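You operate a simulated robot arm through the tools that you are given. There is no shell and no other tool. Be economical: measure what you need, move in short steps, check, and stop when the job is done.

You are at the controls of a simulated two-armed robot. One attempt, no reset.

TASK
Fetch the orange card and set it on the small table. Put the pink sleeve on the sorting bench away on the steel bench. Take the blue nest and leave it on the clear end of the rambutan table. Lift the waste lid open. Any order will do. Set down upright: orange card, blue nest.

Only the result counts: the job must be done as asked and must still hold three seconds after the hand-in. Knocking over, shifting, dropping, spilling or breaking anything else fails it. Lids that push on must go on centred and level and be pressed home; caps that screw on are set level and turned clockwise until they are tight.

THE ROBOT
Two 7-joint arms with fingered hands on one trunk, on a base that drives. Base frame: it is fixed to the floor where the robot stands at the start and does not move with it; the origin is under the middle of the robot, x ahead of it, y to its left, z up; the surface under the hand at the start is at about z = 0.8. Readings come in m, rad, newtons and seconds.
The left shoulder is at the start at [0.092, 0.17, 1.154], the right one opposite. With the tool pointing down near the work surface each hand reaches from about 0.34 to 0.8 m from the robot's upright axis, wherever it stands, measured 20 degrees to its own side. Places, roughly: blue nest (8x8x8 cm) [0.6, -0.8, 0.8]; clear end of the rambutan table [-1.3, -0.9, 0.8]; orange card [0.75, 0.25, 0.75]; pink sleeve (11x11x5 cm) [0.7, -0.6, 0.8]; small table [0.6, 2.4, 0.8]; steel bench [0.6, -1.9, 0.8]; waste lid [-0.2, -3.7, 0.6]. Payload 4 kg a hand.
Tool frame (each hand has its own): the origin (TCP) lies between the finger pads and is the grasp point; the fingertips stand 0.026 m ahead of it; z points along the fingers, y is the line along which they close. Largest opening 0.132 m; the body of the gripper starts 0.073 m behind the TCP. The gripper is a hand of 4 fingers: y runs from the thumb to the fingers, the wrist lies at [0, 0, -0.224] in the tool frame, and closing takes about 1.5 s.
Orientation is that of the tool frame in the base frame, as a unit quaternion [x, y, z, w]. With the fingers straight down and closing along the base's y, the tool's x points along the base's -x, its y along +y and its z along -z.

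THE INTERFACE
- The arms move only by the tool move_arm. It takes "left_plan", "right_plan" or both (then of equal length, played together; a hand with none holds still); each is a list that holds one entry, the list of rows, each a list of 7 numbers: the shift along the tool's x, y, z in units of 250 mm (1.0 is 250 mm), then the turn, a rotation vector about the tool's x, y, z in units of 90 degrees (1.0 is 90 degrees), then the opening, from 0 (shut) to 1 (fully open). In form: [[[tx, ty, tz, ax, ay, az, grip], ...]]. A call has 1 to 20 rows; each row is the pose to reach, as a shift and turn from the pose commanded when the call began, along the tool's axes at that moment. A call with a number of a shift or a turn outside -1 to 1 is refused whole. Each row takes 0.2 s and may step no farther than 0.05 m and 0.15 rad from the row before; otherwise, or with a gripper value out of range, the whole call is refused. Where a pose cannot be reached the arm comes as near as it can. A force on the tool above 40 N (or 10 N above the force at the start of the call, whichever is more), or a blocked arm, ends the call early, and 0.2 s more pass. Each finger travels about 0.108 m/s and halts on what it meets, pressing with about 33 N; the grip force reading is that of the motor and also rises with nothing between the fingers. The clock runs only during rows and for 0.2 s after the last one: add rows that repeat a pose to give the fingers time. It gives the time, the measured TCP pose, the force on the tool (base axes), the opening and the grip force at its end, in the units of the frame above (readings bear some noise), with the torque about the TCP (base axes, N m) and any sound that the robot's microphone picked up.
- Cameras (640 x 400 px; columns grow to the right, rows downward): "scene" is now at [0.1844, -0.0386, 1.3524]; the picture's right is [-0.41, -0.91, 0.00], its down [-0.35, 0.16, -0.92] and it looks along [0.84, -0.38, -0.39] (base axes); focal length 283 px, centre (320, 200). "left" rides on the left gripper at [-0.073, 0.006, -0.093] in its tool frame; the picture's right is [-0.08, -1.00, 0.00], its down [0.78, -0.06, -0.62] and it looks along [0.62, -0.05, 0.79] (tool axes); focal length 230 px, centre (320, 200). "right" rides on the right gripper at [0.073, 0.006, -0.094] in its tool frame; the picture's right is [-0.08, 1.00, 0.00], its down [-0.79, -0.06, -0.62] and it looks along [-0.61, -0.05, 0.79] (tool axes); focal length 230 px, centre (320, 200). There is no depth. A picture from a camera that has moved, and an enlarged one, comes with that camera's place and axes in the base frame and with its lens.
- get_image(camera): a new picture of that camera. It takes no simulated time.
- lift_body(by): slides the trunk up (or, below 0, down) by that many m; the arms and the scene camera ride with it, the base frame stays. It gives what a move gives, with no picture.
- steer(legs): drives the robot by 1 to 6 legs, each [ahead, left, turn to the left] in m, m and rad, along the robot's own axes; the way and the turn of a leg run together, so that a leg with both is an arc; at most 1.5 m and 3.142 rad a leg. The arms and the cameras ride along, it lands a little off, and it stops where it bumps. It gives what a move gives.
- hand_shape(shape, hand): the hand has 4 fingers and takes this shape, open, in about a second: jaw (thumb against the fingers, like two jaws); tri (thumb and two fingers); tip (a fingertip pinch); poke (one finger out to press); point (the index stretched); flat (the hand flat); cup (the hand cupped); fist (a fist). The gripper value then closes the fingers along that shape, each until it touches; the sizes above hold for jaw. It gives what a move gives, with no picture.
- head_to(pan, tilt): turns the head with the scene camera to pan (to the left, within 1.396 rad either way) and tilt (down, from -0.506 to 1.204), counted from straight ahead of the robot. It gives what a move gives.
- zoom(camera, box): a new picture of the part [left, top, right, bottom] of that camera's present view, enlarged. It takes no simulated time.
- hand_in(): hands the job in; it is judged then, once.

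Go step by step. Nothing tells you exact positions but the pictures and the camera data: compare them with the known pose of the tool, close in by small moves and look again before you grip or let go. The budget is 165 turns and 130 pictures, counting those below and the enlarged ones. Unless the task says otherwise, let go and move clear before handing in, and close with one line.

The tools are called after "Request:" as a command line: name --argument value ..., lists and objects as JSON in quotes. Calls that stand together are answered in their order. move_arm: Moves the arms, as the interface text tells. Its arguments: {"type":"object","properties":{"left_plan":{"type":"array","items":{"type":"array","items":{"type":"array","items":{"type":"number"}}}},"right_plan":{"type":"array","items":{"type":"array","items":{"type":"array","items":{"type":"number"}}}}},"required":[]} The other tools are called the same way: lift_body (by) slides the trunk up or down; hand_shape (shape, hand) gives the hand a shape; steer (legs) drives the base; head_to (pan, tilt) turns the head that bears the scene camera; get_image (camera) takes a picture; zoom (camera, box) takes an enlarged picture of a part of a camera's view; hand_in () hands the job in.

At the start:

```text
t: 0.0
left_ee_pos: [0.4509, -0.0899, 1.1276]
left_ee_rot: [-0.001, 1.0, -0.001, 0.002]
left_wrist_force: [1.1, 0.6, 0.2]
left_moment: [-0.02, 0.01, -0.02]
left_gripper_width: 0.1319
left_grasp_force: 0.0
left_shape: jaw
right_ee_pos: [0.3492, -0.3693, 1.055]
right_ee_rot: [0.012, 0.999, 0.033, 0.0]
right_wrist_force: [0.3, 0.4, -0.2]
right_moment: [-0.01, 0.01, 0.02]
right_gripper_width: 0.1318
right_grasp_force: 0.1
right_shape: jaw
trunk travel left (down, up): [-0.168, 0.183]
robot x, y, heading: [-0.0003, 0.0011, -0.002]
head pan, tilt: [-0.604, 0.962]
```

scene: 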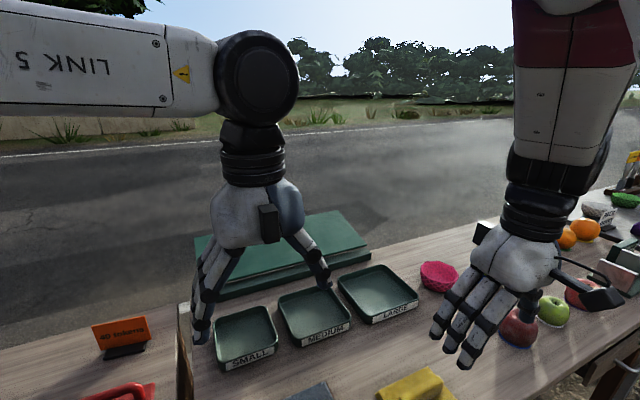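
right: 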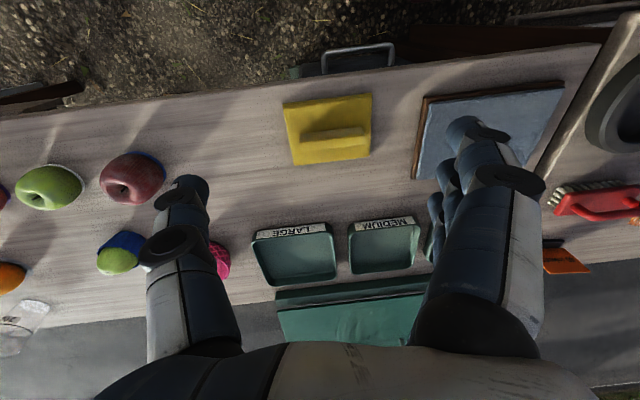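
left: 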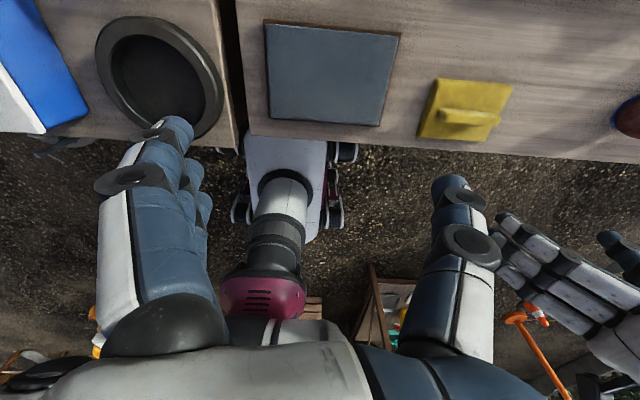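

I see the sorting bench with trays, a pink object near the far edge, and an orange card standing in a holder on the left. I'll look around with the head first.

Request:
head_to --pan 0.3 --tilt 0.6

Request:
get_image --camera "scene"

Request:
head_to --pan -0.9 --tilt 0.6

Request:
get_image --camera "scene"

Request:
head_to --pan 1.39 --tilt 0.5

Request:
get_image --camera "scene"

Request:
head_to --pan -1.39 --tilt 0.4

Request:
get_image --camera "scene"

```text
t: 1.2
left_ee_pos: [0.4513, -0.0899, 1.1288]
left_ee_rot: [-0.001, 1.0, 0.001, 0.001]
left_wrist_force: [-0.3, -0.3, 0.0]
left_moment: [0.0, -0.01, -0.01]
left_gripper_width: 0.1316
left_grasp_force: 0.1
left_shape: jaw
right_ee_pos: [0.3496, -0.3682, 1.0543]
right_ee_rot: [0.013, 0.999, 0.034, -0.001]
right_wrist_force: [0.1, -0.2, 0.1]
right_moment: [-0.03, 0.01, 0.01]
right_gripper_width: 0.1322
right_grasp_force: 0.0
right_shape: jaw
trunk travel left (down, up): [-0.168, 0.183]
robot x, y, heading: [0.0006, -0.0012, 0.001]
head pan, tilt: [0.3, 0.6]
```

```text
126 pictures are left
camera scene: at [0.1844, 0.0256, 1.3339], right [0.29, -0.96, 0.0], down [-0.54, -0.17, -0.82], along [0.79, 0.24, -0.57], focal length 283 px, centre (320, 200)
```

scene: 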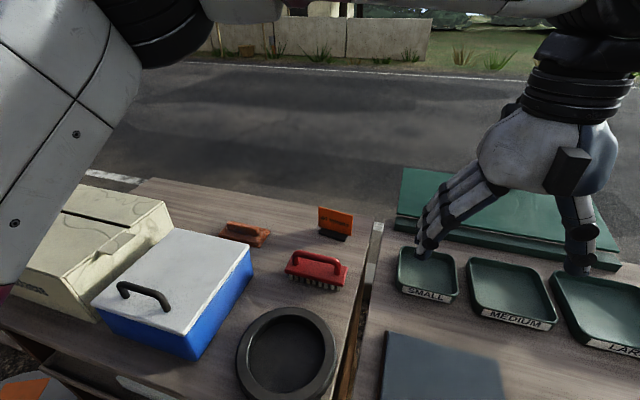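

```text
t: 2.6
left_ee_pos: [0.4516, -0.0899, 1.1269]
left_ee_rot: [-0.001, 1.0, 0.001, 0.001]
left_wrist_force: [-0.2, 0.6, 0.0]
left_moment: [-0.02, -0.03, 0.01]
left_gripper_width: 0.1318
left_grasp_force: 0.0
left_shape: jaw
right_ee_pos: [0.3484, -0.3695, 1.054]
right_ee_rot: [0.015, 0.999, 0.036, -0.001]
right_wrist_force: [0.3, 0.5, -0.4]
right_moment: [0.0, -0.01, -0.03]
right_gripper_width: 0.1317
right_grasp_force: 0.1
right_shape: jaw
trunk travel left (down, up): [-0.168, 0.183]
robot x, y, heading: [0.0036, 0.0022, -0.004]
head pan, tilt: [-0.901, 0.6]
```

```text
125 pictures are left
camera scene: at [0.1874, -0.0142, 1.334], right [-0.16, -0.99, 0.0], down [-0.56, 0.09, -0.83], along [0.82, -0.13, -0.56], focal length 283 px, centre (320, 200)
```

scene: 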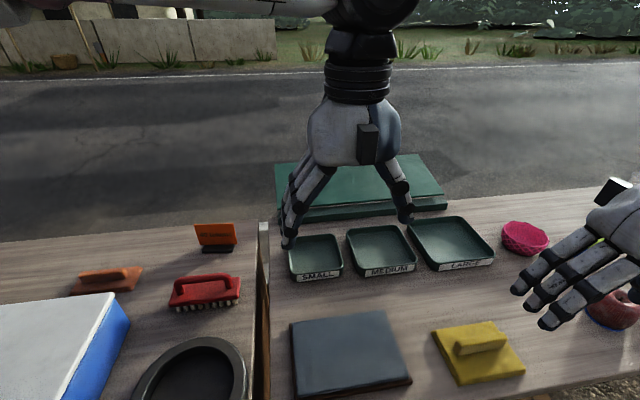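

```text
t: 4.7
left_ee_pos: [0.452, -0.0895, 1.1284]
left_ee_rot: [-0.001, 1.0, -0.001, 0.001]
left_wrist_force: [0.3, -0.1, 0.4]
left_moment: [-0.01, -0.03, 0.0]
left_gripper_width: 0.1319
left_grasp_force: 0.1
left_shape: jaw
right_ee_pos: [0.3477, -0.3683, 1.054]
right_ee_rot: [0.013, 0.999, 0.034, 0.0]
right_wrist_force: [0.3, 0.3, -0.5]
right_moment: [-0.01, -0.01, -0.02]
right_gripper_width: 0.1322
right_grasp_force: 0.0
right_shape: jaw
trunk travel left (down, up): [-0.168, 0.183]
robot x, y, heading: [-0.0014, 0.0007, 0.0]
head pan, tilt: [1.389, 0.499]
```

```text
124 pictures are left
camera scene: at [0.1165, 0.089, 1.343], right [0.98, -0.18, 0.0], down [-0.09, -0.47, -0.88], along [0.16, 0.86, -0.48], focal length 283 px, centre (320, 200)
```

scene: 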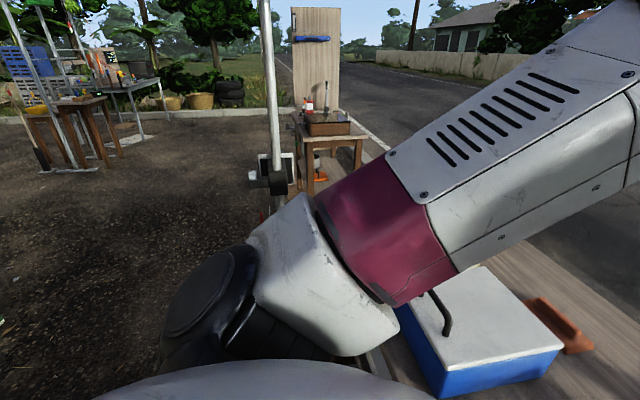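

```text
t: 7.2
left_ee_pos: [0.4519, -0.0892, 1.1281]
left_ee_rot: [-0.001, 1.0, 0.0, 0.001]
left_wrist_force: [0.3, -0.4, 0.0]
left_moment: [-0.02, 0.0, 0.02]
left_gripper_width: 0.1317
left_grasp_force: 0.1
left_shape: jaw
right_ee_pos: [0.3496, -0.3678, 1.0545]
right_ee_rot: [0.012, 0.999, 0.035, 0.001]
right_wrist_force: [-0.1, -0.4, 0.0]
right_moment: [-0.02, 0.01, 0.0]
right_gripper_width: 0.1318
right_grasp_force: 0.1
right_shape: jaw
trunk travel left (down, up): [-0.168, 0.183]
robot x, y, heading: [-0.0028, -0.0003, -0.002]
head pan, tilt: [-1.389, 0.4]
```

```text
123 pictures are left
camera scene: at [0.1169, -0.0916, 1.3524], right [-0.98, -0.18, 0.0], down [-0.07, 0.38, -0.92], along [0.17, -0.91, -0.39], focal length 283 px, centre (320, 200)
```

scene: 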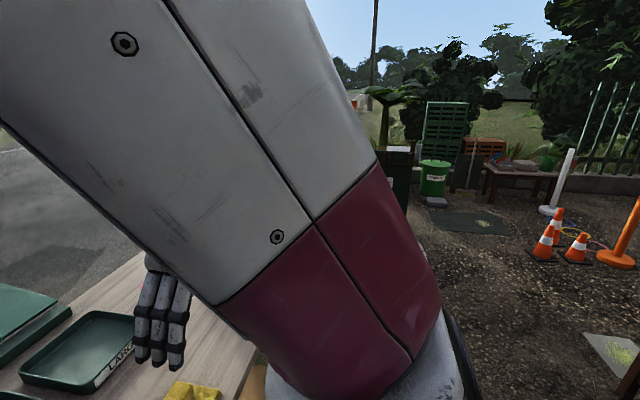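

The right side is hidden by the right arm. I'll take a look at the blue nest area from the right camera zoomed and the scene camera straight on.

Request:
steer --legs '[[0, -0.55, 0]]'

Request:
head_to --pan -0.2 --tilt 0.75

Request:
get_image --camera "scene"

Request:
get_image --camera "right"

Request:
get_image --camera "left"

```text
t: 12.5
left_ee_pos: [0.4536, -0.6404, 1.1273]
left_ee_rot: [-0.002, 1.0, 0.0, 0.001]
left_wrist_force: [0.2, 0.2, -0.1]
left_moment: [0.02, 0.02, 0.02]
left_gripper_width: 0.1319
left_grasp_force: 0.0
left_shape: jaw
right_ee_pos: [0.351, -0.9191, 1.0553]
right_ee_rot: [0.012, 0.999, 0.036, 0.0]
right_wrist_force: [-0.2, 0.3, -0.3]
right_moment: [-0.02, 0.0, 0.01]
right_gripper_width: 0.132
right_grasp_force: 0.1
right_shape: jaw
trunk travel left (down, up): [-0.168, 0.183]
robot x, y, heading: [-0.0011, -0.5522, 0.004]
head pan, tilt: [-1.389, 0.4]
```

```text
t: 13.9
left_ee_pos: [0.453, -0.638, 1.1281]
left_ee_rot: [-0.002, 1.0, 0.0, 0.0]
left_wrist_force: [0.2, 0.5, -0.6]
left_moment: [-0.01, 0.01, 0.0]
left_gripper_width: 0.1318
left_grasp_force: 0.0
left_shape: jaw
right_ee_pos: [0.3504, -0.9187, 1.0523]
right_ee_rot: [0.013, 0.999, 0.037, -0.002]
right_wrist_force: [0.7, 0.3, 0.4]
right_moment: [0.0, 0.0, -0.05]
right_gripper_width: 0.1321
right_grasp_force: 0.1
right_shape: jaw
trunk travel left (down, up): [-0.168, 0.183]
robot x, y, heading: [-0.0008, -0.5512, 0.002]
head pan, tilt: [-0.201, 0.75]
```

```text
122 pictures are left
camera scene: at [0.1635, -0.6178, 1.3457], right [-0.73, -0.69, 0.0], down [-0.31, 0.33, -0.89], along [0.61, -0.65, -0.45], focal length 283 px, centre (320, 200)
```

scene: 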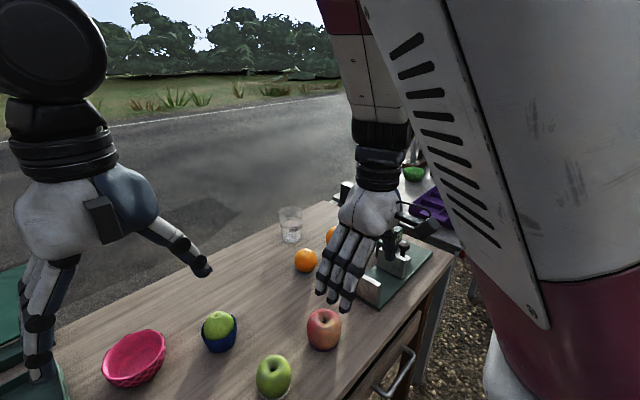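

```text
121 pictures are left
camera right: at [0.2766, -0.9186, 1.148], right [0.1, 0.99, 0.07], down [0.79, -0.13, 0.61], along [0.61, -0.01, -0.79], focal length 230 px, centre (320, 200)
```

right: 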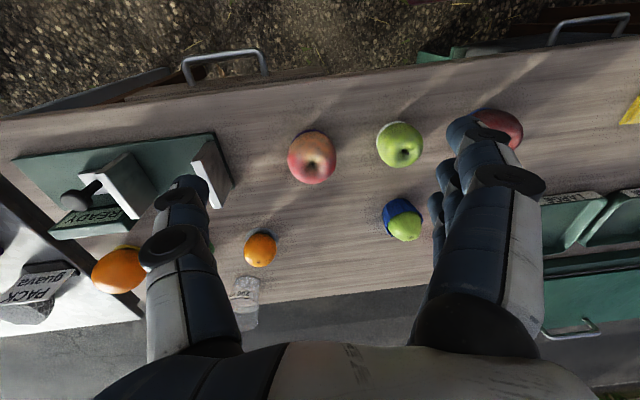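

```text
120 pictures are left
camera left: at [0.525, -0.6328, 1.221], right [0.08, -1.0, 0.0], down [-0.79, -0.06, 0.62], along [-0.61, -0.05, -0.79], focal length 230 px, centre (320, 200)
```

left: 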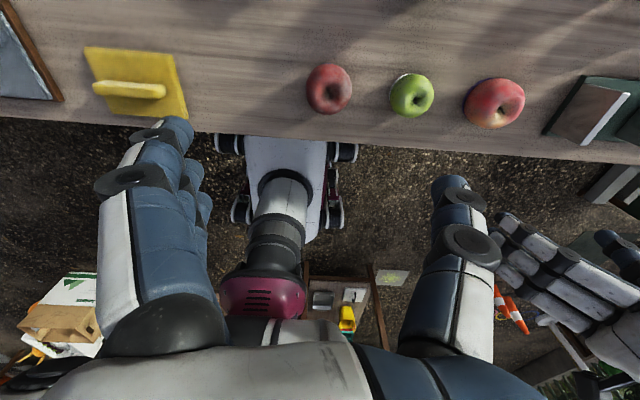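

I can place the blue nest (with a green fruit in it) at about (0.587, -0.77) and the pink sleeve at about (0.666, -0.627). I'll move the left arm aside, drive left 0.15 m and start the right hand toward the sleeve.

Request:
move_arm --left_plan '[[[0, 0.17, 0, 0, 0, 0, 1], [0, 0.34, 0, 0, 0, 0, 1], [0, 0.51, 0, 0, 0, 0, 1], [0, 0.68, 0, 0, 0, 0, 1], [0, 0.84, 0, 0, 0, 0, 1], [0, 1, 0, 0, 0, 0, 1]]]'

Request:
steer --legs '[[0, 0.14, 0]]'

Request:
move_arm --right_plan '[[[-0.15, 0.07, 0, 0.046, 0, -0.015, 1], [-0.3, 0.14, 0, 0.046, 0, -0.015, 1], [-0.45, 0.21, 0, 0.046, 0, -0.015, 1], [-0.6, 0.28, 0.01, 0.046, 0, -0.015, 1], [-0.75, 0.35, 0.02, 0.046, 0, -0.015, 1], [-0.9, 0.42, 0.03, 0.046, 0, -0.015, 1]]]'

Request:
get_image --camera "right"

Request:
get_image --camera "scene"

```text
t: 15.3
left_ee_pos: [0.452, -0.3878, 1.1282]
left_ee_rot: [-0.002, 1.0, -0.001, 0.0]
left_wrist_force: [0.4, -0.2, 0.4]
left_moment: [-0.05, 0.0, 0.03]
left_gripper_width: 0.1319
left_grasp_force: 0.1
left_shape: jaw
right_ee_pos: [0.3494, -0.9174, 1.0546]
right_ee_rot: [0.012, 0.999, 0.036, -0.002]
right_wrist_force: [-0.4, -0.4, 0.3]
right_moment: [-0.01, -0.02, -0.02]
right_gripper_width: 0.1315
right_grasp_force: 0.1
right_shape: jaw
trunk travel left (down, up): [-0.168, 0.183]
robot x, y, heading: [0.0077, -0.551, 0.0]
head pan, tilt: [-0.201, 0.75]
```

```text
t: 17.2
left_ee_pos: [0.4512, -0.2494, 1.1287]
left_ee_rot: [-0.001, 1.0, -0.001, 0.001]
left_wrist_force: [-0.6, 0.0, -0.6]
left_moment: [-0.02, 0.03, -0.04]
left_gripper_width: 0.132
left_grasp_force: 0.0
left_shape: jaw
right_ee_pos: [0.3492, -0.7809, 1.0536]
right_ee_rot: [0.012, 0.999, 0.036, -0.001]
right_wrist_force: [-0.3, -0.2, 0.3]
right_moment: [-0.01, 0.0, 0.02]
right_gripper_width: 0.132
right_grasp_force: 0.1
right_shape: jaw
trunk travel left (down, up): [-0.168, 0.183]
robot x, y, heading: [0.0015, -0.4134, 0.0]
head pan, tilt: [-0.201, 0.75]
```

```text
t: 18.6
left_ee_pos: [0.4524, -0.2504, 1.1287]
left_ee_rot: [-0.002, 1.0, 0.0, 0.0]
left_wrist_force: [0.1, -0.2, -0.4]
left_moment: [-0.01, 0.03, 0.0]
left_gripper_width: 0.1321
left_grasp_force: 0.0
left_shape: jaw
right_ee_pos: [0.5778, -0.696, 1.0547]
right_ee_rot: [0.023, 0.999, 0.029, 0.003]
right_wrist_force: [0.4, 0.8, 0.2]
right_moment: [-0.04, 0.03, 0.02]
right_gripper_width: 0.1317
right_grasp_force: 0.1
right_shape: jaw
trunk travel left (down, up): [-0.168, 0.183]
robot x, y, heading: [0.0027, -0.4098, 0.004]
head pan, tilt: [-0.201, 0.75]
```

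```text
119 pictures are left
camera right: at [0.5037, -0.6925, 1.1494], right [0.12, 0.99, 0.06], down [0.78, -0.13, 0.62], along [0.62, -0.03, -0.79], focal length 230 px, centre (320, 200)
```

right: 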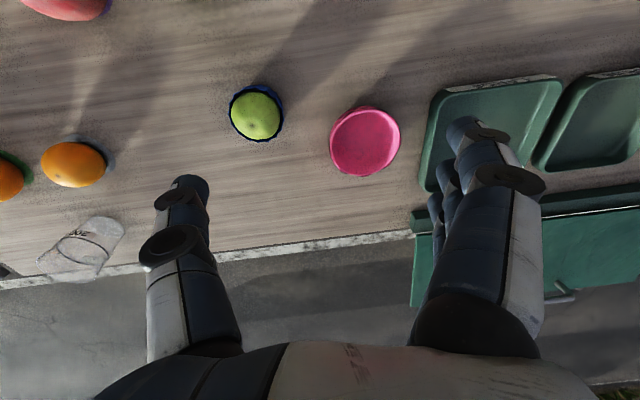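

```text
118 pictures are left
camera scene: at [0.1826, -0.4288, 1.3208], right [-0.2, -0.98, 0.0], down [-0.67, 0.13, -0.73], along [0.72, -0.14, -0.68], focal length 283 px, centre (320, 200)
```

scene: 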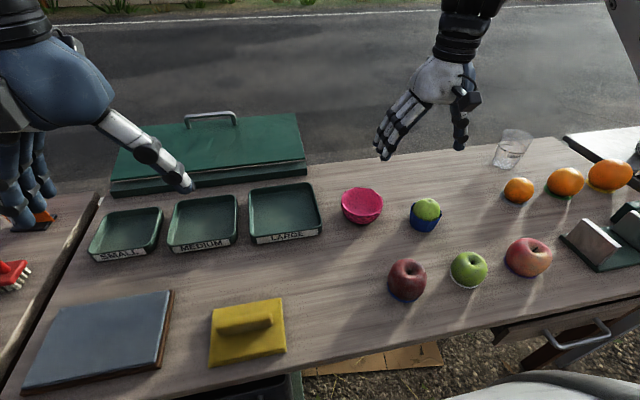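

The sleeve's rim centre is at about (0.656, -0.626) from both cameras. I move the right hand above it and re-check.

Request:
move_arm --right_plan '[[[-0.1, 0.09, 0.07, 0.02, 0, -0.015, 1], [-0.2, 0.18, 0.14, 0.037, 0, -0.029, 1], [-0.297, 0.27, 0.21, 0.037, 0, -0.029, 1], [-0.297, 0.27, 0.32, 0.037, 0, -0.029, 1], [-0.297, 0.27, 0.418, 0.037, 0, -0.029, 1], [-0.297, 0.27, 0.418, 0.037, 0, -0.029, 1], [-0.297, 0.27, 0.418, 0.037, 0, -0.029, 1]]]'

Request:
get_image --camera "right"

Request:
get_image --camera "scene"

```text
t: 20.4
left_ee_pos: [0.4523, -0.2514, 1.1287]
left_ee_rot: [-0.001, 1.0, 0.0, 0.001]
left_wrist_force: [-0.2, -0.4, 0.0]
left_moment: [0.0, -0.02, 0.02]
left_gripper_width: 0.132
left_grasp_force: 0.0
left_shape: jaw
right_ee_pos: [0.6545, -0.6432, 0.9538]
right_ee_rot: [0.012, 1.0, -0.007, 0.001]
right_wrist_force: [0.6, -0.7, 0.7]
right_moment: [0.03, 0.01, 0.0]
right_gripper_width: 0.1319
right_grasp_force: 0.0
right_shape: jaw
trunk travel left (down, up): [-0.168, 0.183]
robot x, y, heading: [-0.0007, -0.4105, 0.007]
head pan, tilt: [-0.201, 0.75]
stopped in row 7 (right hand): the arm was blocked; the commanded pose is now the measured one
```

```text
117 pictures are left
camera right: at [0.5801, -0.6348, 1.0466], right [0.1, 0.99, -0.01], down [0.78, -0.07, 0.62], along [0.62, -0.07, -0.78], focal length 230 px, centre (320, 200)
```

right: 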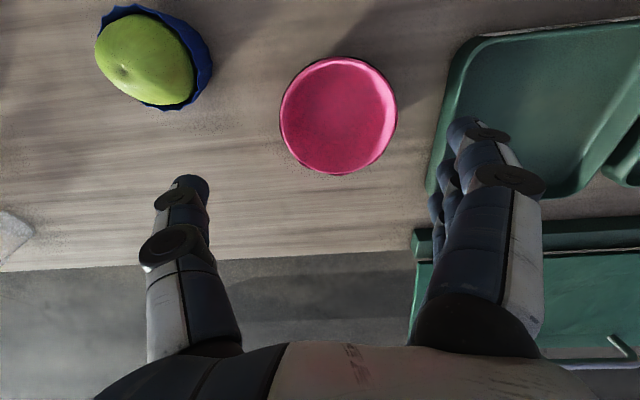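

```text
116 pictures are left
camera scene: at [0.1815, -0.4294, 1.321], right [-0.2, -0.98, 0.0], down [-0.67, 0.13, -0.73], along [0.72, -0.14, -0.68], focal length 283 px, centre (320, 200)
```

scene: 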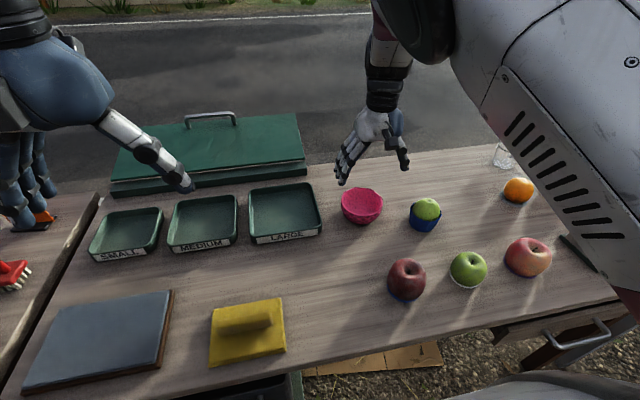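

The arm stopped 1.7 cm short in y; the sleeve centre now reads (0.65, -0.627). I nudge that way and descend partway.

Request:
move_arm --right_plan '[[[0.016, 0.068, 0, 0, 0, -0.015, 1], [0.016, 0.068, 0.12, 0, 0, -0.015, 1], [0.016, 0.068, 0.22, 0, 0, -0.015, 1], [0.016, 0.068, 0.22, 0, 0, -0.015, 1]]]'

Request:
get_image --camera "right"

```text
t: 21.6
left_ee_pos: [0.4522, -0.2506, 1.1283]
left_ee_rot: [-0.002, 1.0, -0.001, 0.0]
left_wrist_force: [0.2, -0.4, 0.6]
left_moment: [0.0, 0.0, -0.02]
left_gripper_width: 0.132
left_grasp_force: 0.1
left_shape: jaw
right_ee_pos: [0.654, -0.6527, 0.902]
right_ee_rot: [0.032, 0.999, 0.011, 0.006]
right_wrist_force: [-0.4, 0.7, 0.2]
right_moment: [-0.01, -0.01, 0.04]
right_gripper_width: 0.1316
right_grasp_force: 0.1
right_shape: jaw
trunk travel left (down, up): [-0.168, 0.183]
robot x, y, heading: [0.0032, -0.4127, 0.006]
head pan, tilt: [-0.201, 0.75]
stopped in row 4 (right hand): the arm was blocked; the commanded pose is now the measured one
```

```text
115 pictures are left
camera right: at [0.5796, -0.6445, 0.9959], right [0.14, 0.99, 0.02], down [0.77, -0.12, 0.62], along [0.62, -0.07, -0.78], focal length 230 px, centre (320, 200)
```

right: 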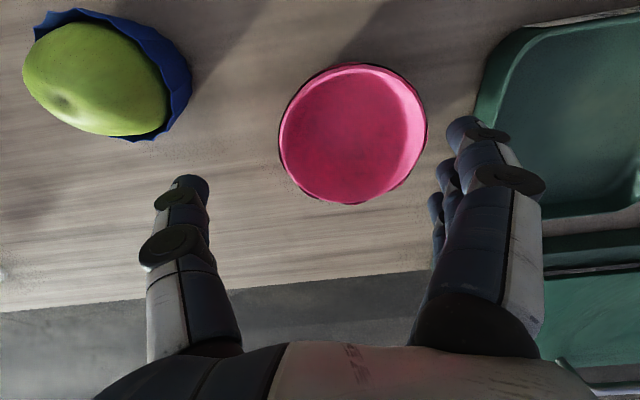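

The right arm is at a joint limit there, so I shift the base a little left instead to centre the hand over the sleeve.

Request:
steer --legs '[[-0.008, 0.026, 0]]'

Request:
get_image --camera "right"

```text
t: 22.5
left_ee_pos: [0.444, -0.2228, 1.1282]
left_ee_rot: [-0.003, 1.0, 0.0, 0.002]
left_wrist_force: [-0.1, 0.3, -0.1]
left_moment: [0.03, -0.01, 0.02]
left_gripper_width: 0.1318
left_grasp_force: 0.0
left_shape: jaw
right_ee_pos: [0.6461, -0.6242, 0.9018]
right_ee_rot: [0.032, 0.999, 0.01, 0.006]
right_wrist_force: [-0.6, 0.1, -0.1]
right_moment: [-0.02, 0.02, 0.01]
right_gripper_width: 0.1319
right_grasp_force: 0.1
right_shape: jaw
trunk travel left (down, up): [-0.168, 0.183]
robot x, y, heading: [-0.0058, -0.3853, 0.003]
head pan, tilt: [-0.201, 0.75]
```

```text
114 pictures are left
camera right: at [0.5715, -0.6172, 0.9962], right [0.14, 0.99, 0.02], down [0.77, -0.12, 0.62], along [0.62, -0.07, -0.78], focal length 230 px, centre (320, 200)
```

right: 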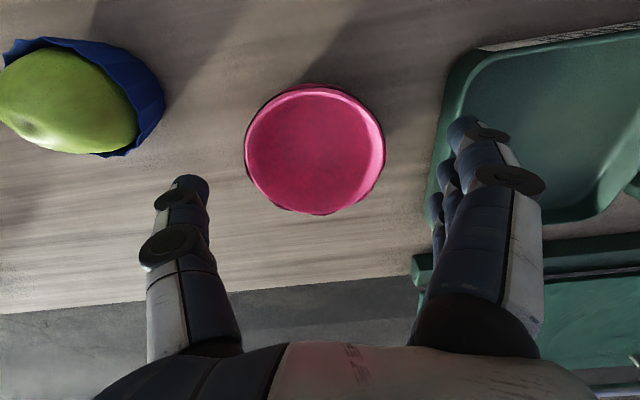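

Sleeve and TCP now coincide within a few millimetres. I go down in small steps around it.

Request:
move_arm --right_plan '[[[0.004, -0.015, 0.07, 0, 0, 0, 1], [0.006, -0.02, 0.14, 0, 0, 0, 1], [0.006, -0.02, 0.19, 0, 0, 0, 1]]]'

Request:
get_image --camera "right"

Request:
zoom --camera "scene" --box '[240, 100, 480, 250]'

```text
t: 23.3
left_ee_pos: [0.4437, -0.225, 1.1277]
left_ee_rot: [-0.002, 1.0, 0.0, -0.001]
left_wrist_force: [0.5, 0.0, -0.2]
left_moment: [0.0, 0.0, 0.02]
left_gripper_width: 0.1318
left_grasp_force: 0.0
left_shape: jaw
right_ee_pos: [0.6492, -0.6443, 0.8604]
right_ee_rot: [0.049, 0.999, 0.019, 0.011]
right_wrist_force: [0.1, -0.4, -0.2]
right_moment: [-0.01, 0.01, 0.01]
right_gripper_width: 0.1319
right_grasp_force: 0.1
right_shape: jaw
trunk travel left (down, up): [-0.168, 0.183]
robot x, y, heading: [-0.0062, -0.3857, 0.0]
head pan, tilt: [-0.201, 0.75]
```

```text
113 pictures are left
camera right: at [0.5736, -0.6362, 0.9535], right [0.18, 0.98, 0.04], down [0.76, -0.16, 0.63], along [0.63, -0.08, -0.78], focal length 230 px, centre (320, 200)
```

right: 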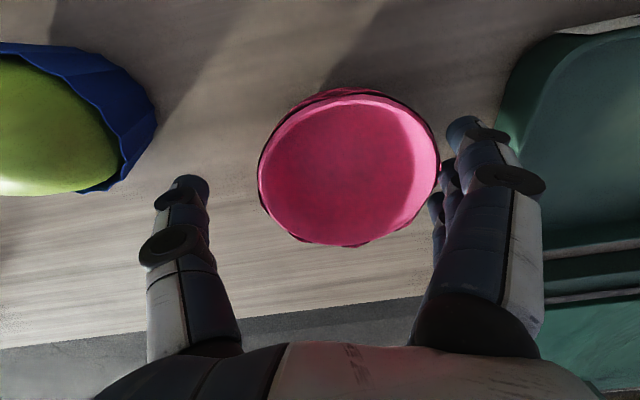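

```text
2.67 times, centred on (360, 175) of scene
camera zoom: at [0.1739, -0.4029, 1.321], right [-0.2, -0.98, 0.0], down [-0.67, 0.13, -0.73], along [0.72, -0.14, -0.68], focal length 754 px, centre (213, 267)
```

zoom: 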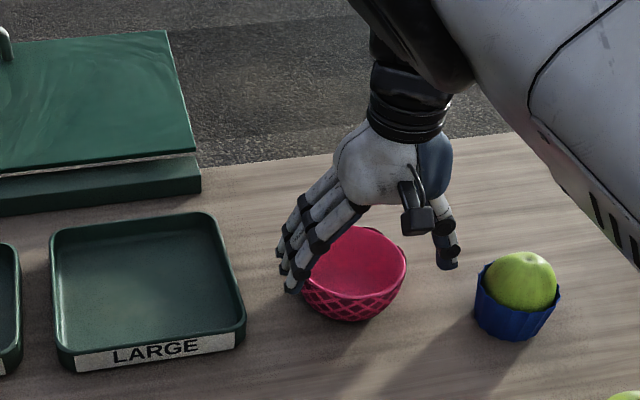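

Descending makes the arm drift right, so I'll shift the base left 0.016 and then lower the trunk instead of the arm.

Request:
steer --legs '[[-0.003, 0.016, 0]]'

Request:
lift_body --by -0.026

Request:
get_image --camera "right"

Request:
zoom --camera "scene" --box '[240, 100, 480, 250]'

```text
t: 24.1
left_ee_pos: [0.4399, -0.2082, 1.1279]
left_ee_rot: [-0.001, 1.0, 0.0, 0.001]
left_wrist_force: [-0.5, 0.2, 0.1]
left_moment: [-0.02, -0.01, 0.01]
left_gripper_width: 0.1318
left_grasp_force: 0.1
left_shape: jaw
right_ee_pos: [0.6435, -0.631, 0.8574]
right_ee_rot: [0.049, 0.999, 0.016, 0.007]
right_wrist_force: [0.1, 0.6, 0.3]
right_moment: [-0.04, -0.03, 0.02]
right_gripper_width: 0.1315
right_grasp_force: 0.0
right_shape: jaw
trunk travel left (down, up): [-0.168, 0.183]
robot x, y, heading: [-0.0102, -0.3707, -0.001]
head pan, tilt: [-0.201, 0.75]
```

```text
t: 24.7
left_ee_pos: [0.4409, -0.2089, 1.1034]
left_ee_rot: [-0.002, 1.0, 0.001, -0.004]
left_wrist_force: [0.3, -0.4, 0.0]
left_moment: [0.05, -0.02, -0.05]
left_gripper_width: 0.1318
left_grasp_force: 0.1
left_shape: jaw
right_ee_pos: [0.6369, -0.6696, 0.8257]
right_ee_rot: [0.088, 0.996, 0.021, 0.0]
right_wrist_force: [-1.8, 4.2, 13.2]
right_moment: [-0.92, 0.22, -0.14]
right_gripper_width: 0.1319
right_grasp_force: 0.0
right_shape: jaw
trunk travel left (down, up): [-0.147, 0.204]
robot x, y, heading: [-0.0101, -0.3718, 0.005]
head pan, tilt: [-0.201, 0.75]
stopped: the force on the tool passed its limit at 56 N (the readings are from after the stop); the commanded pose is now the measured one
```

```text
111 pictures are left
camera right: at [0.5655, -0.6565, 0.9204], right [0.25, 0.97, 0.04], down [0.76, -0.22, 0.61], along [0.6, -0.12, -0.79], focal length 230 px, centre (320, 200)
```

right: 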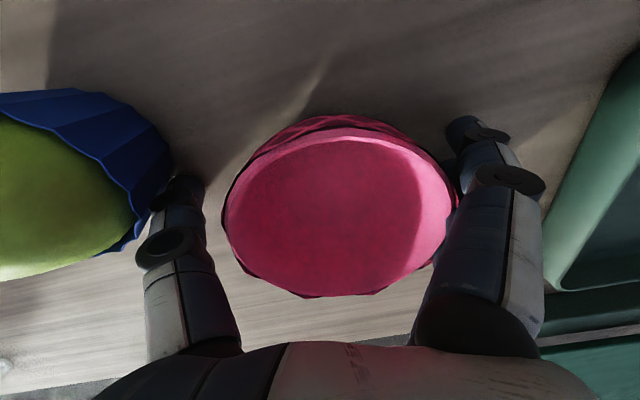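

```text
2.67 times, centred on (360, 175) of scene
camera zoom: at [0.1885, -0.3867, 1.2984], right [-0.2, -0.98, 0.0], down [-0.67, 0.13, -0.73], along [0.72, -0.14, -0.68], focal length 754 px, centre (213, 267)
```

zoom: 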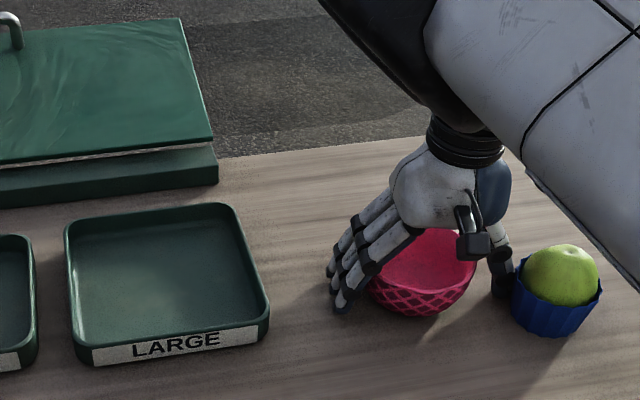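

The fingertips met the bench and the hand slid a bit, but the sleeve is still between thumb and fingers. I raise the trunk slightly and close.

Request:
lift_body --by 0.008

Request:
move_arm --right_plan '[[[0, 0, 0, 0, 0, 0, 0.85], [0, 0, 0, 0, 0, 0, 0.7], [0, 0, 0, 0, 0, 0, 0.6], [0, 0, 0, 0, 0, 0, 0.5], [0, 0, 0, 0, 0, 0, 0.5], [0, 0, 0, 0, 0, 0, 0.5]]]'

Request:
get_image --camera "right"

Request:
zoom --camera "scene" --box '[240, 100, 480, 250]'

```text
t: 25.3
left_ee_pos: [0.4439, -0.2088, 1.1108]
left_ee_rot: [-0.002, 1.0, 0.001, -0.006]
left_wrist_force: [-0.1, 0.1, 0.1]
left_moment: [-0.01, 0.01, 0.03]
left_gripper_width: 0.1321
left_grasp_force: 0.0
left_shape: jaw
right_ee_pos: [0.6368, -0.6966, 0.8352]
right_ee_rot: [0.117, 0.993, 0.029, 0.002]
right_wrist_force: [-0.2, -0.2, -0.6]
right_moment: [0.0, 0.02, -0.02]
right_gripper_width: 0.132
right_grasp_force: 0.1
right_shape: jaw
trunk travel left (down, up): [-0.155, 0.196]
robot x, y, heading: [-0.0112, -0.3688, -0.003]
head pan, tilt: [-0.201, 0.75]
```

```text
t: 26.9
left_ee_pos: [0.4444, -0.2086, 1.1123]
left_ee_rot: [-0.002, 1.0, 0.001, -0.005]
left_wrist_force: [0.4, -0.1, -0.3]
left_moment: [-0.01, -0.01, 0.03]
left_gripper_width: 0.1318
left_grasp_force: 0.0
left_shape: jaw
right_ee_pos: [0.632, -0.7021, 0.8307]
right_ee_rot: [0.121, 0.992, 0.026, -0.002]
right_wrist_force: [-0.8, 1.5, 4.6]
right_moment: [0.2, -0.11, 0.05]
right_gripper_width: 0.0812
right_grasp_force: 33.3
right_shape: jaw
trunk travel left (down, up): [-0.155, 0.196]
robot x, y, heading: [-0.0125, -0.3663, 0.0]
head pan, tilt: [-0.201, 0.75]
stopped in row 6 (right hand): the arm was blocked; the commanded pose is now the measured one
```

```text
109 pictures are left
camera right: at [0.5617, -0.6857, 0.9263], right [0.31, 0.95, 0.05], down [0.75, -0.28, 0.6], along [0.59, -0.15, -0.8], focal length 230 px, centre (320, 200)
```

right: 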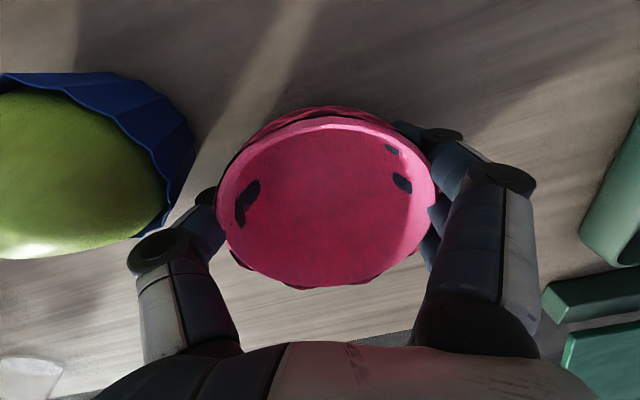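

```text
2.67 times, centred on (360, 175) of scene
camera zoom: at [0.182, -0.387, 1.3071], right [-0.2, -0.98, 0.0], down [-0.67, 0.13, -0.73], along [0.72, -0.14, -0.68], focal length 754 px, centre (213, 267)
```

zoom: 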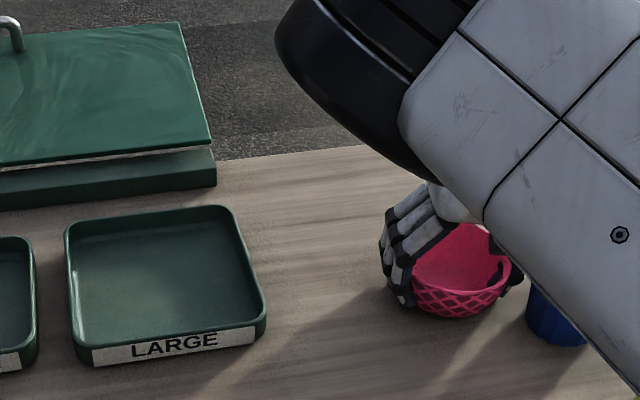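

The sleeve is gripped (0.081 m, 33 N). I lift it straight up and check.

Request:
move_arm --right_plan '[[[0, 0, -0.1, 0, 0, 0, 0.4], [0, 0, -0.2, 0, 0, 0, 0.4], [0, 0, -0.35, 0, 0, 0, 0.4], [0, 0, -0.5, 0, 0, 0, 0.4], [0, 0, -0.65, 0, 0, 0, 0.4], [0, 0, -0.8, 0, 0, 0, 0.4]]]'

Request:
get_image --camera "right"

Request:
get_image --camera "scene"

```text
t: 28.3
left_ee_pos: [0.4426, -0.2071, 1.1109]
left_ee_rot: [-0.001, 1.0, 0.001, -0.005]
left_wrist_force: [-0.6, 0.6, -0.5]
left_moment: [0.01, -0.03, -0.03]
left_gripper_width: 0.1318
left_grasp_force: 0.1
left_shape: jaw
right_ee_pos: [0.6279, -0.7195, 1.0275]
right_ee_rot: [0.129, 0.991, 0.028, -0.007]
right_wrist_force: [0.8, -0.3, -1.0]
right_moment: [-0.03, -0.03, -0.01]
right_gripper_width: 0.0811
right_grasp_force: 33.2
right_shape: jaw
trunk travel left (down, up): [-0.155, 0.196]
robot x, y, heading: [-0.011, -0.3711, 0.002]
head pan, tilt: [-0.201, 0.75]
```

```text
107 pictures are left
camera right: at [0.5588, -0.7033, 1.1231], right [0.33, 0.94, 0.05], down [0.75, -0.3, 0.6], along [0.58, -0.16, -0.8], focal length 230 px, centre (320, 200)
```

right: 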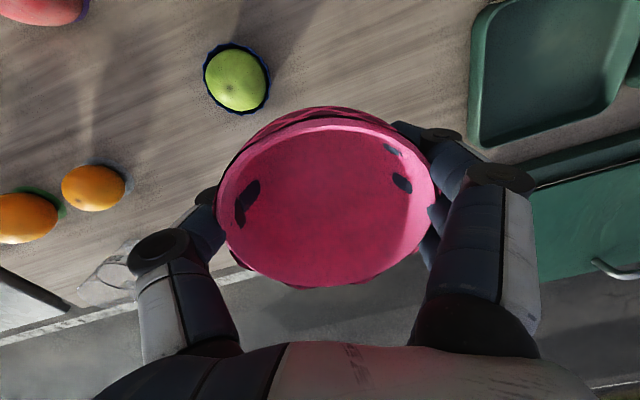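

```text
106 pictures are left
camera scene: at [0.1818, -0.3871, 1.3071], right [-0.2, -0.98, 0.0], down [-0.67, 0.13, -0.73], along [0.72, -0.14, -0.68], focal length 283 px, centre (320, 200)
```

scene: 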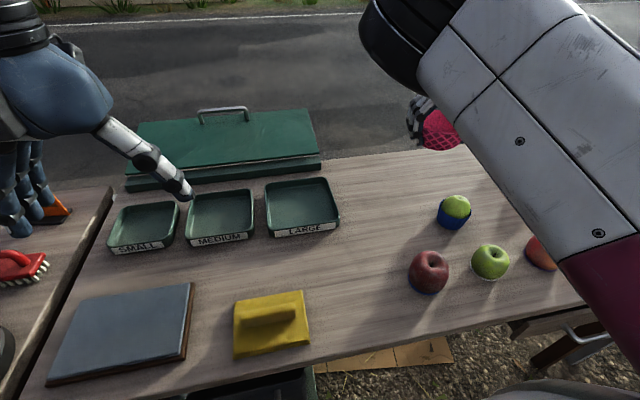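

The sleeve is held securely; the nest is at about (0.572, -0.780). I drive right, a little back, so the left hand can take the nest.

Request:
steer --legs '[[-0.07, -0.3, 0], [0, -0.3, 0]]'

Request:
head_to --pan 0.15 --tilt 0.75

Request:
get_image --camera "left"

Request:
get_image --camera "scene"

```text
t: 34.3
left_ee_pos: [0.3742, -0.805, 1.1113]
left_ee_rot: [-0.004, 1.0, 0.001, -0.005]
left_wrist_force: [-0.2, -0.2, -0.7]
left_moment: [0.02, 0.02, -0.01]
left_gripper_width: 0.1317
left_grasp_force: 0.0
left_shape: jaw
right_ee_pos: [0.5641, -1.3173, 1.03]
right_ee_rot: [0.127, 0.991, 0.031, -0.004]
right_wrist_force: [-0.6, 0.4, -0.5]
right_moment: [-0.02, -0.01, 0.0]
right_gripper_width: 0.0811
right_grasp_force: 33.2
right_shape: jaw
trunk travel left (down, up): [-0.155, 0.196]
robot x, y, heading: [-0.0747, -0.9689, 0.004]
head pan, tilt: [-0.201, 0.75]
```

```text
t: 35.1
left_ee_pos: [0.3737, -0.8067, 1.1116]
left_ee_rot: [-0.004, 1.0, 0.001, -0.005]
left_wrist_force: [0.7, -0.1, -0.7]
left_moment: [-0.04, 0.04, 0.01]
left_gripper_width: 0.132
left_grasp_force: 0.1
left_shape: jaw
right_ee_pos: [0.5618, -1.3184, 1.03]
right_ee_rot: [0.129, 0.991, 0.032, -0.003]
right_wrist_force: [0.4, -0.2, -0.4]
right_moment: [-0.02, 0.02, -0.02]
right_gripper_width: 0.0811
right_grasp_force: 33.7
right_shape: jaw
trunk travel left (down, up): [-0.155, 0.196]
robot x, y, heading: [-0.0788, -0.9668, -0.0]
head pan, tilt: [0.15, 0.75]
```

```text
105 pictures are left
camera left: at [0.4482, -0.7993, 1.2035], right [0.08, -1.0, 0.0], down [-0.78, -0.07, 0.62], along [-0.62, -0.05, -0.78], focal length 230 px, centre (320, 200)
```

left: 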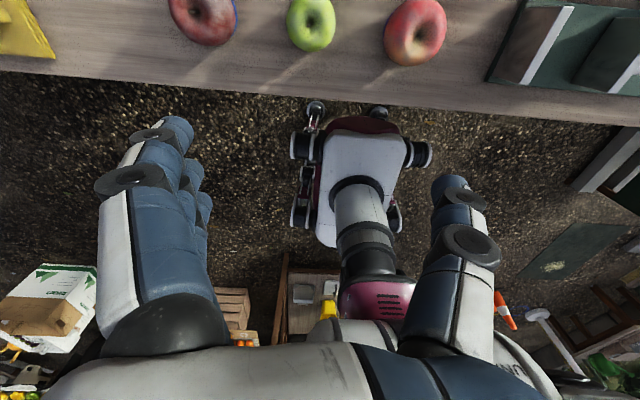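

```text
104 pictures are left
camera scene: at [0.1152, -0.9564, 1.3069], right [0.15, -0.99, 0.0], down [-0.67, -0.11, -0.73], along [0.72, 0.11, -0.68], focal length 283 px, centre (320, 200)
```

scene: 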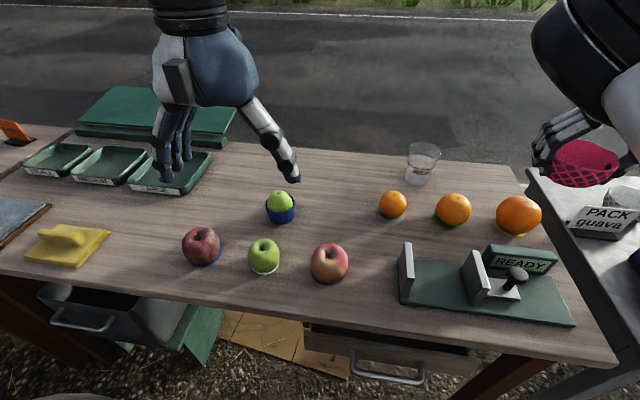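

The nest is near (0.563, -0.792). I move the left hand over it, staying above the fruit.

Request:
move_arm --left_plan '[[[-0.15, 0.01, 0, 0, 0, 0, 1], [-0.3, 0.02, 0, 0, 0, 0, 1], [-0.45, 0.03, 0, 0, 0, 0, 1], [-0.6, 0.05, 0, 0, 0, 0, 1], [-0.75, 0.05, 0.1, 0, 0, 0, 1], [-0.75, 0.05, 0.25, 0, 0, 0, 1], [-0.75, 0.05, 0.35, 0, 0, 0, 1], [-0.75, 0.05, 0.35, 0, 0, 0, 1]]]'

Request:
get_image --camera "left"

Request:
get_image --camera "scene"

```text
t: 36.9
left_ee_pos: [0.5599, -0.7914, 1.0232]
left_ee_rot: [-0.004, 1.0, 0.0, -0.005]
left_wrist_force: [-0.6, 0.0, 0.3]
left_moment: [0.0, -0.01, 0.0]
left_gripper_width: 0.1317
left_grasp_force: 0.0
left_shape: jaw
right_ee_pos: [0.5622, -1.3192, 1.0305]
right_ee_rot: [0.13, 0.991, 0.031, -0.003]
right_wrist_force: [-0.5, -0.4, -0.3]
right_moment: [0.0, 0.04, 0.01]
right_gripper_width: 0.0812
right_grasp_force: 33.4
right_shape: jaw
trunk travel left (down, up): [-0.155, 0.196]
robot x, y, heading: [-0.0801, -0.9688, 0.004]
head pan, tilt: [0.15, 0.75]
```

```text
103 pictures are left
camera left: at [0.6339, -0.785, 1.1149], right [0.08, -1.0, 0.0], down [-0.78, -0.07, 0.62], along [-0.62, -0.05, -0.78], focal length 230 px, centre (320, 200)
```

left: 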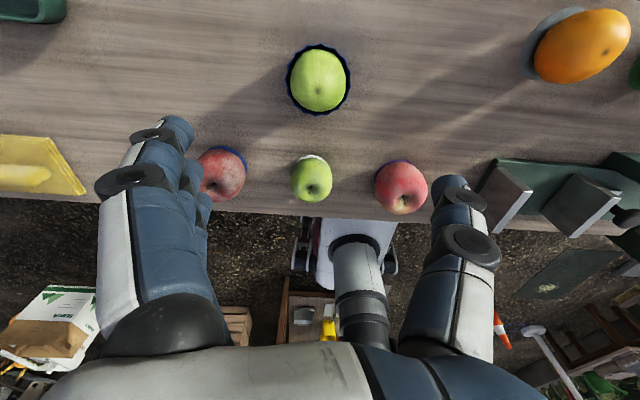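

```text
102 pictures are left
camera scene: at [0.1148, -0.9564, 1.3071], right [0.16, -0.99, 0.0], down [-0.67, -0.11, -0.73], along [0.72, 0.11, -0.68], focal length 283 px, centre (320, 200)
```

scene: 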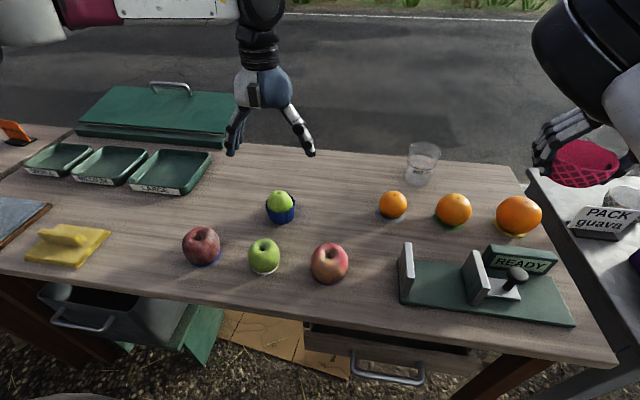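

From the hand camera the nest is nearer (0.58, -0.787). I correct forward and descend above the fruit.

Request:
move_arm --left_plan '[[[-0.08, 0.012, 0.1, 0, 0, 0, 1], [-0.08, 0.012, 0.2, 0, 0, 0, 1], [-0.08, 0.012, 0.28, 0, 0, 0, 1], [-0.08, 0.012, 0.28, 0, 0, 0, 1]]]'

Request:
get_image --camera "left"

Request:
zoom --camera "scene" --box '[180, 90, 420, 240]'

```text
t: 37.9
left_ee_pos: [0.5798, -0.7884, 0.9514]
left_ee_rot: [-0.003, 1.0, 0.001, -0.003]
left_wrist_force: [0.6, -0.1, 0.3]
left_moment: [0.0, -0.01, 0.02]
left_gripper_width: 0.1319
left_grasp_force: 0.0
left_shape: jaw
right_ee_pos: [0.5614, -1.3199, 1.0307]
right_ee_rot: [0.129, 0.991, 0.032, -0.003]
right_wrist_force: [0.2, 0.3, -0.8]
right_moment: [0.0, -0.03, -0.03]
right_gripper_width: 0.0812
right_grasp_force: 33.2
right_shape: jaw
trunk travel left (down, up): [-0.155, 0.196]
robot x, y, heading: [-0.0786, -0.9691, 0.004]
head pan, tilt: [0.15, 0.75]
```

```text
101 pictures are left
camera left: at [0.6542, -0.7818, 1.0438], right [0.08, -1.0, 0.0], down [-0.78, -0.07, 0.62], along [-0.62, -0.05, -0.78], focal length 230 px, centre (320, 200)
```

left: 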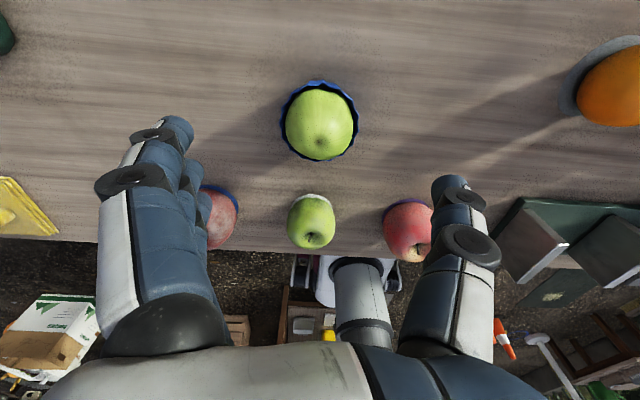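

```text
2.67 times, centred on (300, 165) of scene
camera zoom: at [0.1148, -0.9564, 1.3071], right [0.16, -0.99, 0.0], down [-0.67, -0.11, -0.73], along [0.72, 0.11, -0.68], focal length 754 px, centre (373, 293)
```

zoom: 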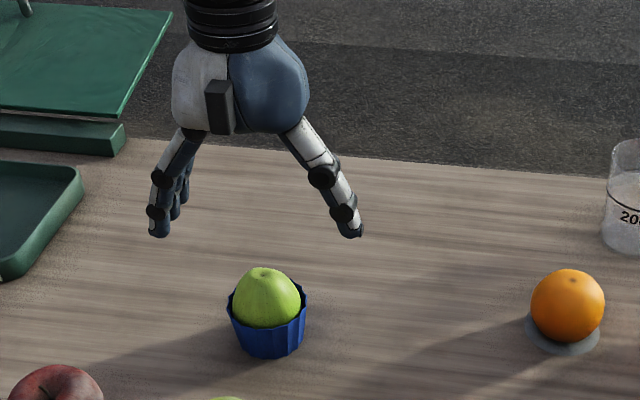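

Nest lines up at (0.585, -0.787). I descend around it.

Request:
move_arm --left_plan '[[[-0.02, 0.004, 0.12, 0, 0, 0, 1], [-0.02, 0.004, 0.24, 0, 0, 0, 1], [-0.02, 0.004, 0.34, 0, 0, 0, 1], [-0.02, 0.004, 0.42, 0, 0, 0, 1], [-0.02, 0.004, 0.45, 0, 0, 0, 1], [-0.02, 0.004, 0.45, 0, 0, 0, 1]]]'

Request:
get_image --camera "left"

Request:
zoom --camera "scene" --box '[180, 90, 420, 240]'

```text
t: 39.3
left_ee_pos: [0.584, -0.788, 0.8399]
left_ee_rot: [-0.003, 1.0, 0.0, -0.005]
left_wrist_force: [0.9, 0.8, -1.8]
left_moment: [0.0, 0.0, 0.01]
left_gripper_width: 0.1321
left_grasp_force: 0.0
left_shape: jaw
right_ee_pos: [0.5632, -1.3196, 1.0304]
right_ee_rot: [0.13, 0.991, 0.032, -0.002]
right_wrist_force: [0.5, 1.2, -0.5]
right_moment: [-0.01, 0.02, -0.02]
right_gripper_width: 0.0813
right_grasp_force: 32.9
right_shape: jaw
trunk travel left (down, up): [-0.155, 0.196]
robot x, y, heading: [-0.0783, -0.9675, 0.007]
head pan, tilt: [0.15, 0.75]
```

```text
99 pictures are left
camera left: at [0.6579, -0.781, 0.9312], right [0.08, -1.0, 0.0], down [-0.78, -0.07, 0.62], along [-0.62, -0.05, -0.78], focal length 230 px, centre (320, 200)
```

left: 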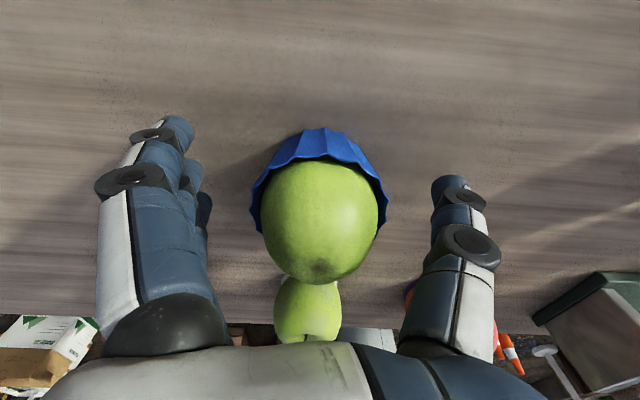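

```text
2.67 times, centred on (300, 165) of scene
camera zoom: at [0.1152, -0.9564, 1.307], right [0.16, -0.99, 0.0], down [-0.67, -0.11, -0.73], along [0.72, 0.11, -0.68], focal length 754 px, centre (373, 293)
```

zoom: 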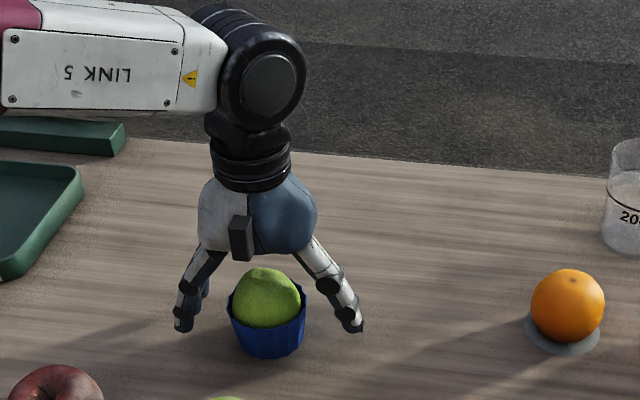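

The nest is centred between thumb and fingers. I close gently.

Request:
move_arm --left_plan '[[[-0.02, 0, 0.01, 0, 0, 0, 0.85], [-0.02, 0, 0.015, 0, 0, 0, 0.7], [-0.02, 0, 0.015, 0, 0, 0, 0.6], [-0.02, 0, 0.015, 0, 0, 0, 0.5], [-0.02, 0, 0.015, 0, 0, 0, 0.4], [-0.02, 0, 0.015, 0, 0, 0, 0.35], [-0.02, 0, 0.015, 0, 0, 0, 0.35]]]'

Request:
get_image --camera "left"

Request:
zoom --camera "scene" --box '[180, 90, 420, 240]'

```text
t: 40.9
left_ee_pos: [0.5893, -0.7876, 0.8342]
left_ee_rot: [-0.004, 1.0, 0.0, -0.005]
left_wrist_force: [0.0, 0.5, -1.4]
left_moment: [-0.02, -0.02, -0.04]
left_gripper_width: 0.0464
left_grasp_force: 16.4
left_shape: jaw
right_ee_pos: [0.5625, -1.3196, 1.0303]
right_ee_rot: [0.129, 0.991, 0.032, -0.004]
right_wrist_force: [0.1, -0.9, -0.6]
right_moment: [0.01, -0.01, 0.0]
right_gripper_width: 0.0812
right_grasp_force: 32.9
right_shape: jaw
trunk travel left (down, up): [-0.155, 0.196]
robot x, y, heading: [-0.0786, -0.9676, 0.004]
head pan, tilt: [0.15, 0.75]
```

```text
97 pictures are left
camera left: at [0.6629, -0.781, 0.9271], right [0.08, -1.0, 0.0], down [-0.78, -0.07, 0.62], along [-0.62, -0.05, -0.78], focal length 230 px, centre (320, 200)
```

left: 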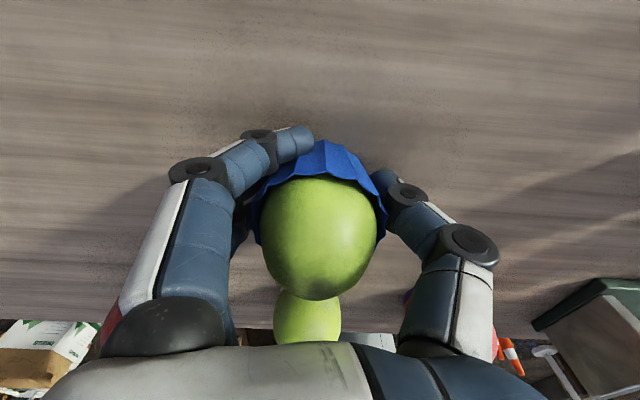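

```text
2.67 times, centred on (300, 165) of scene
camera zoom: at [0.1153, -0.9564, 1.3069], right [0.16, -0.99, 0.0], down [-0.67, -0.11, -0.73], along [0.72, 0.11, -0.68], focal length 754 px, centre (373, 293)
```

zoom: 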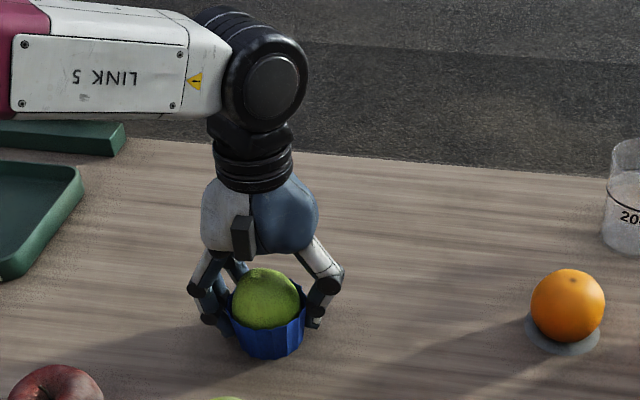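

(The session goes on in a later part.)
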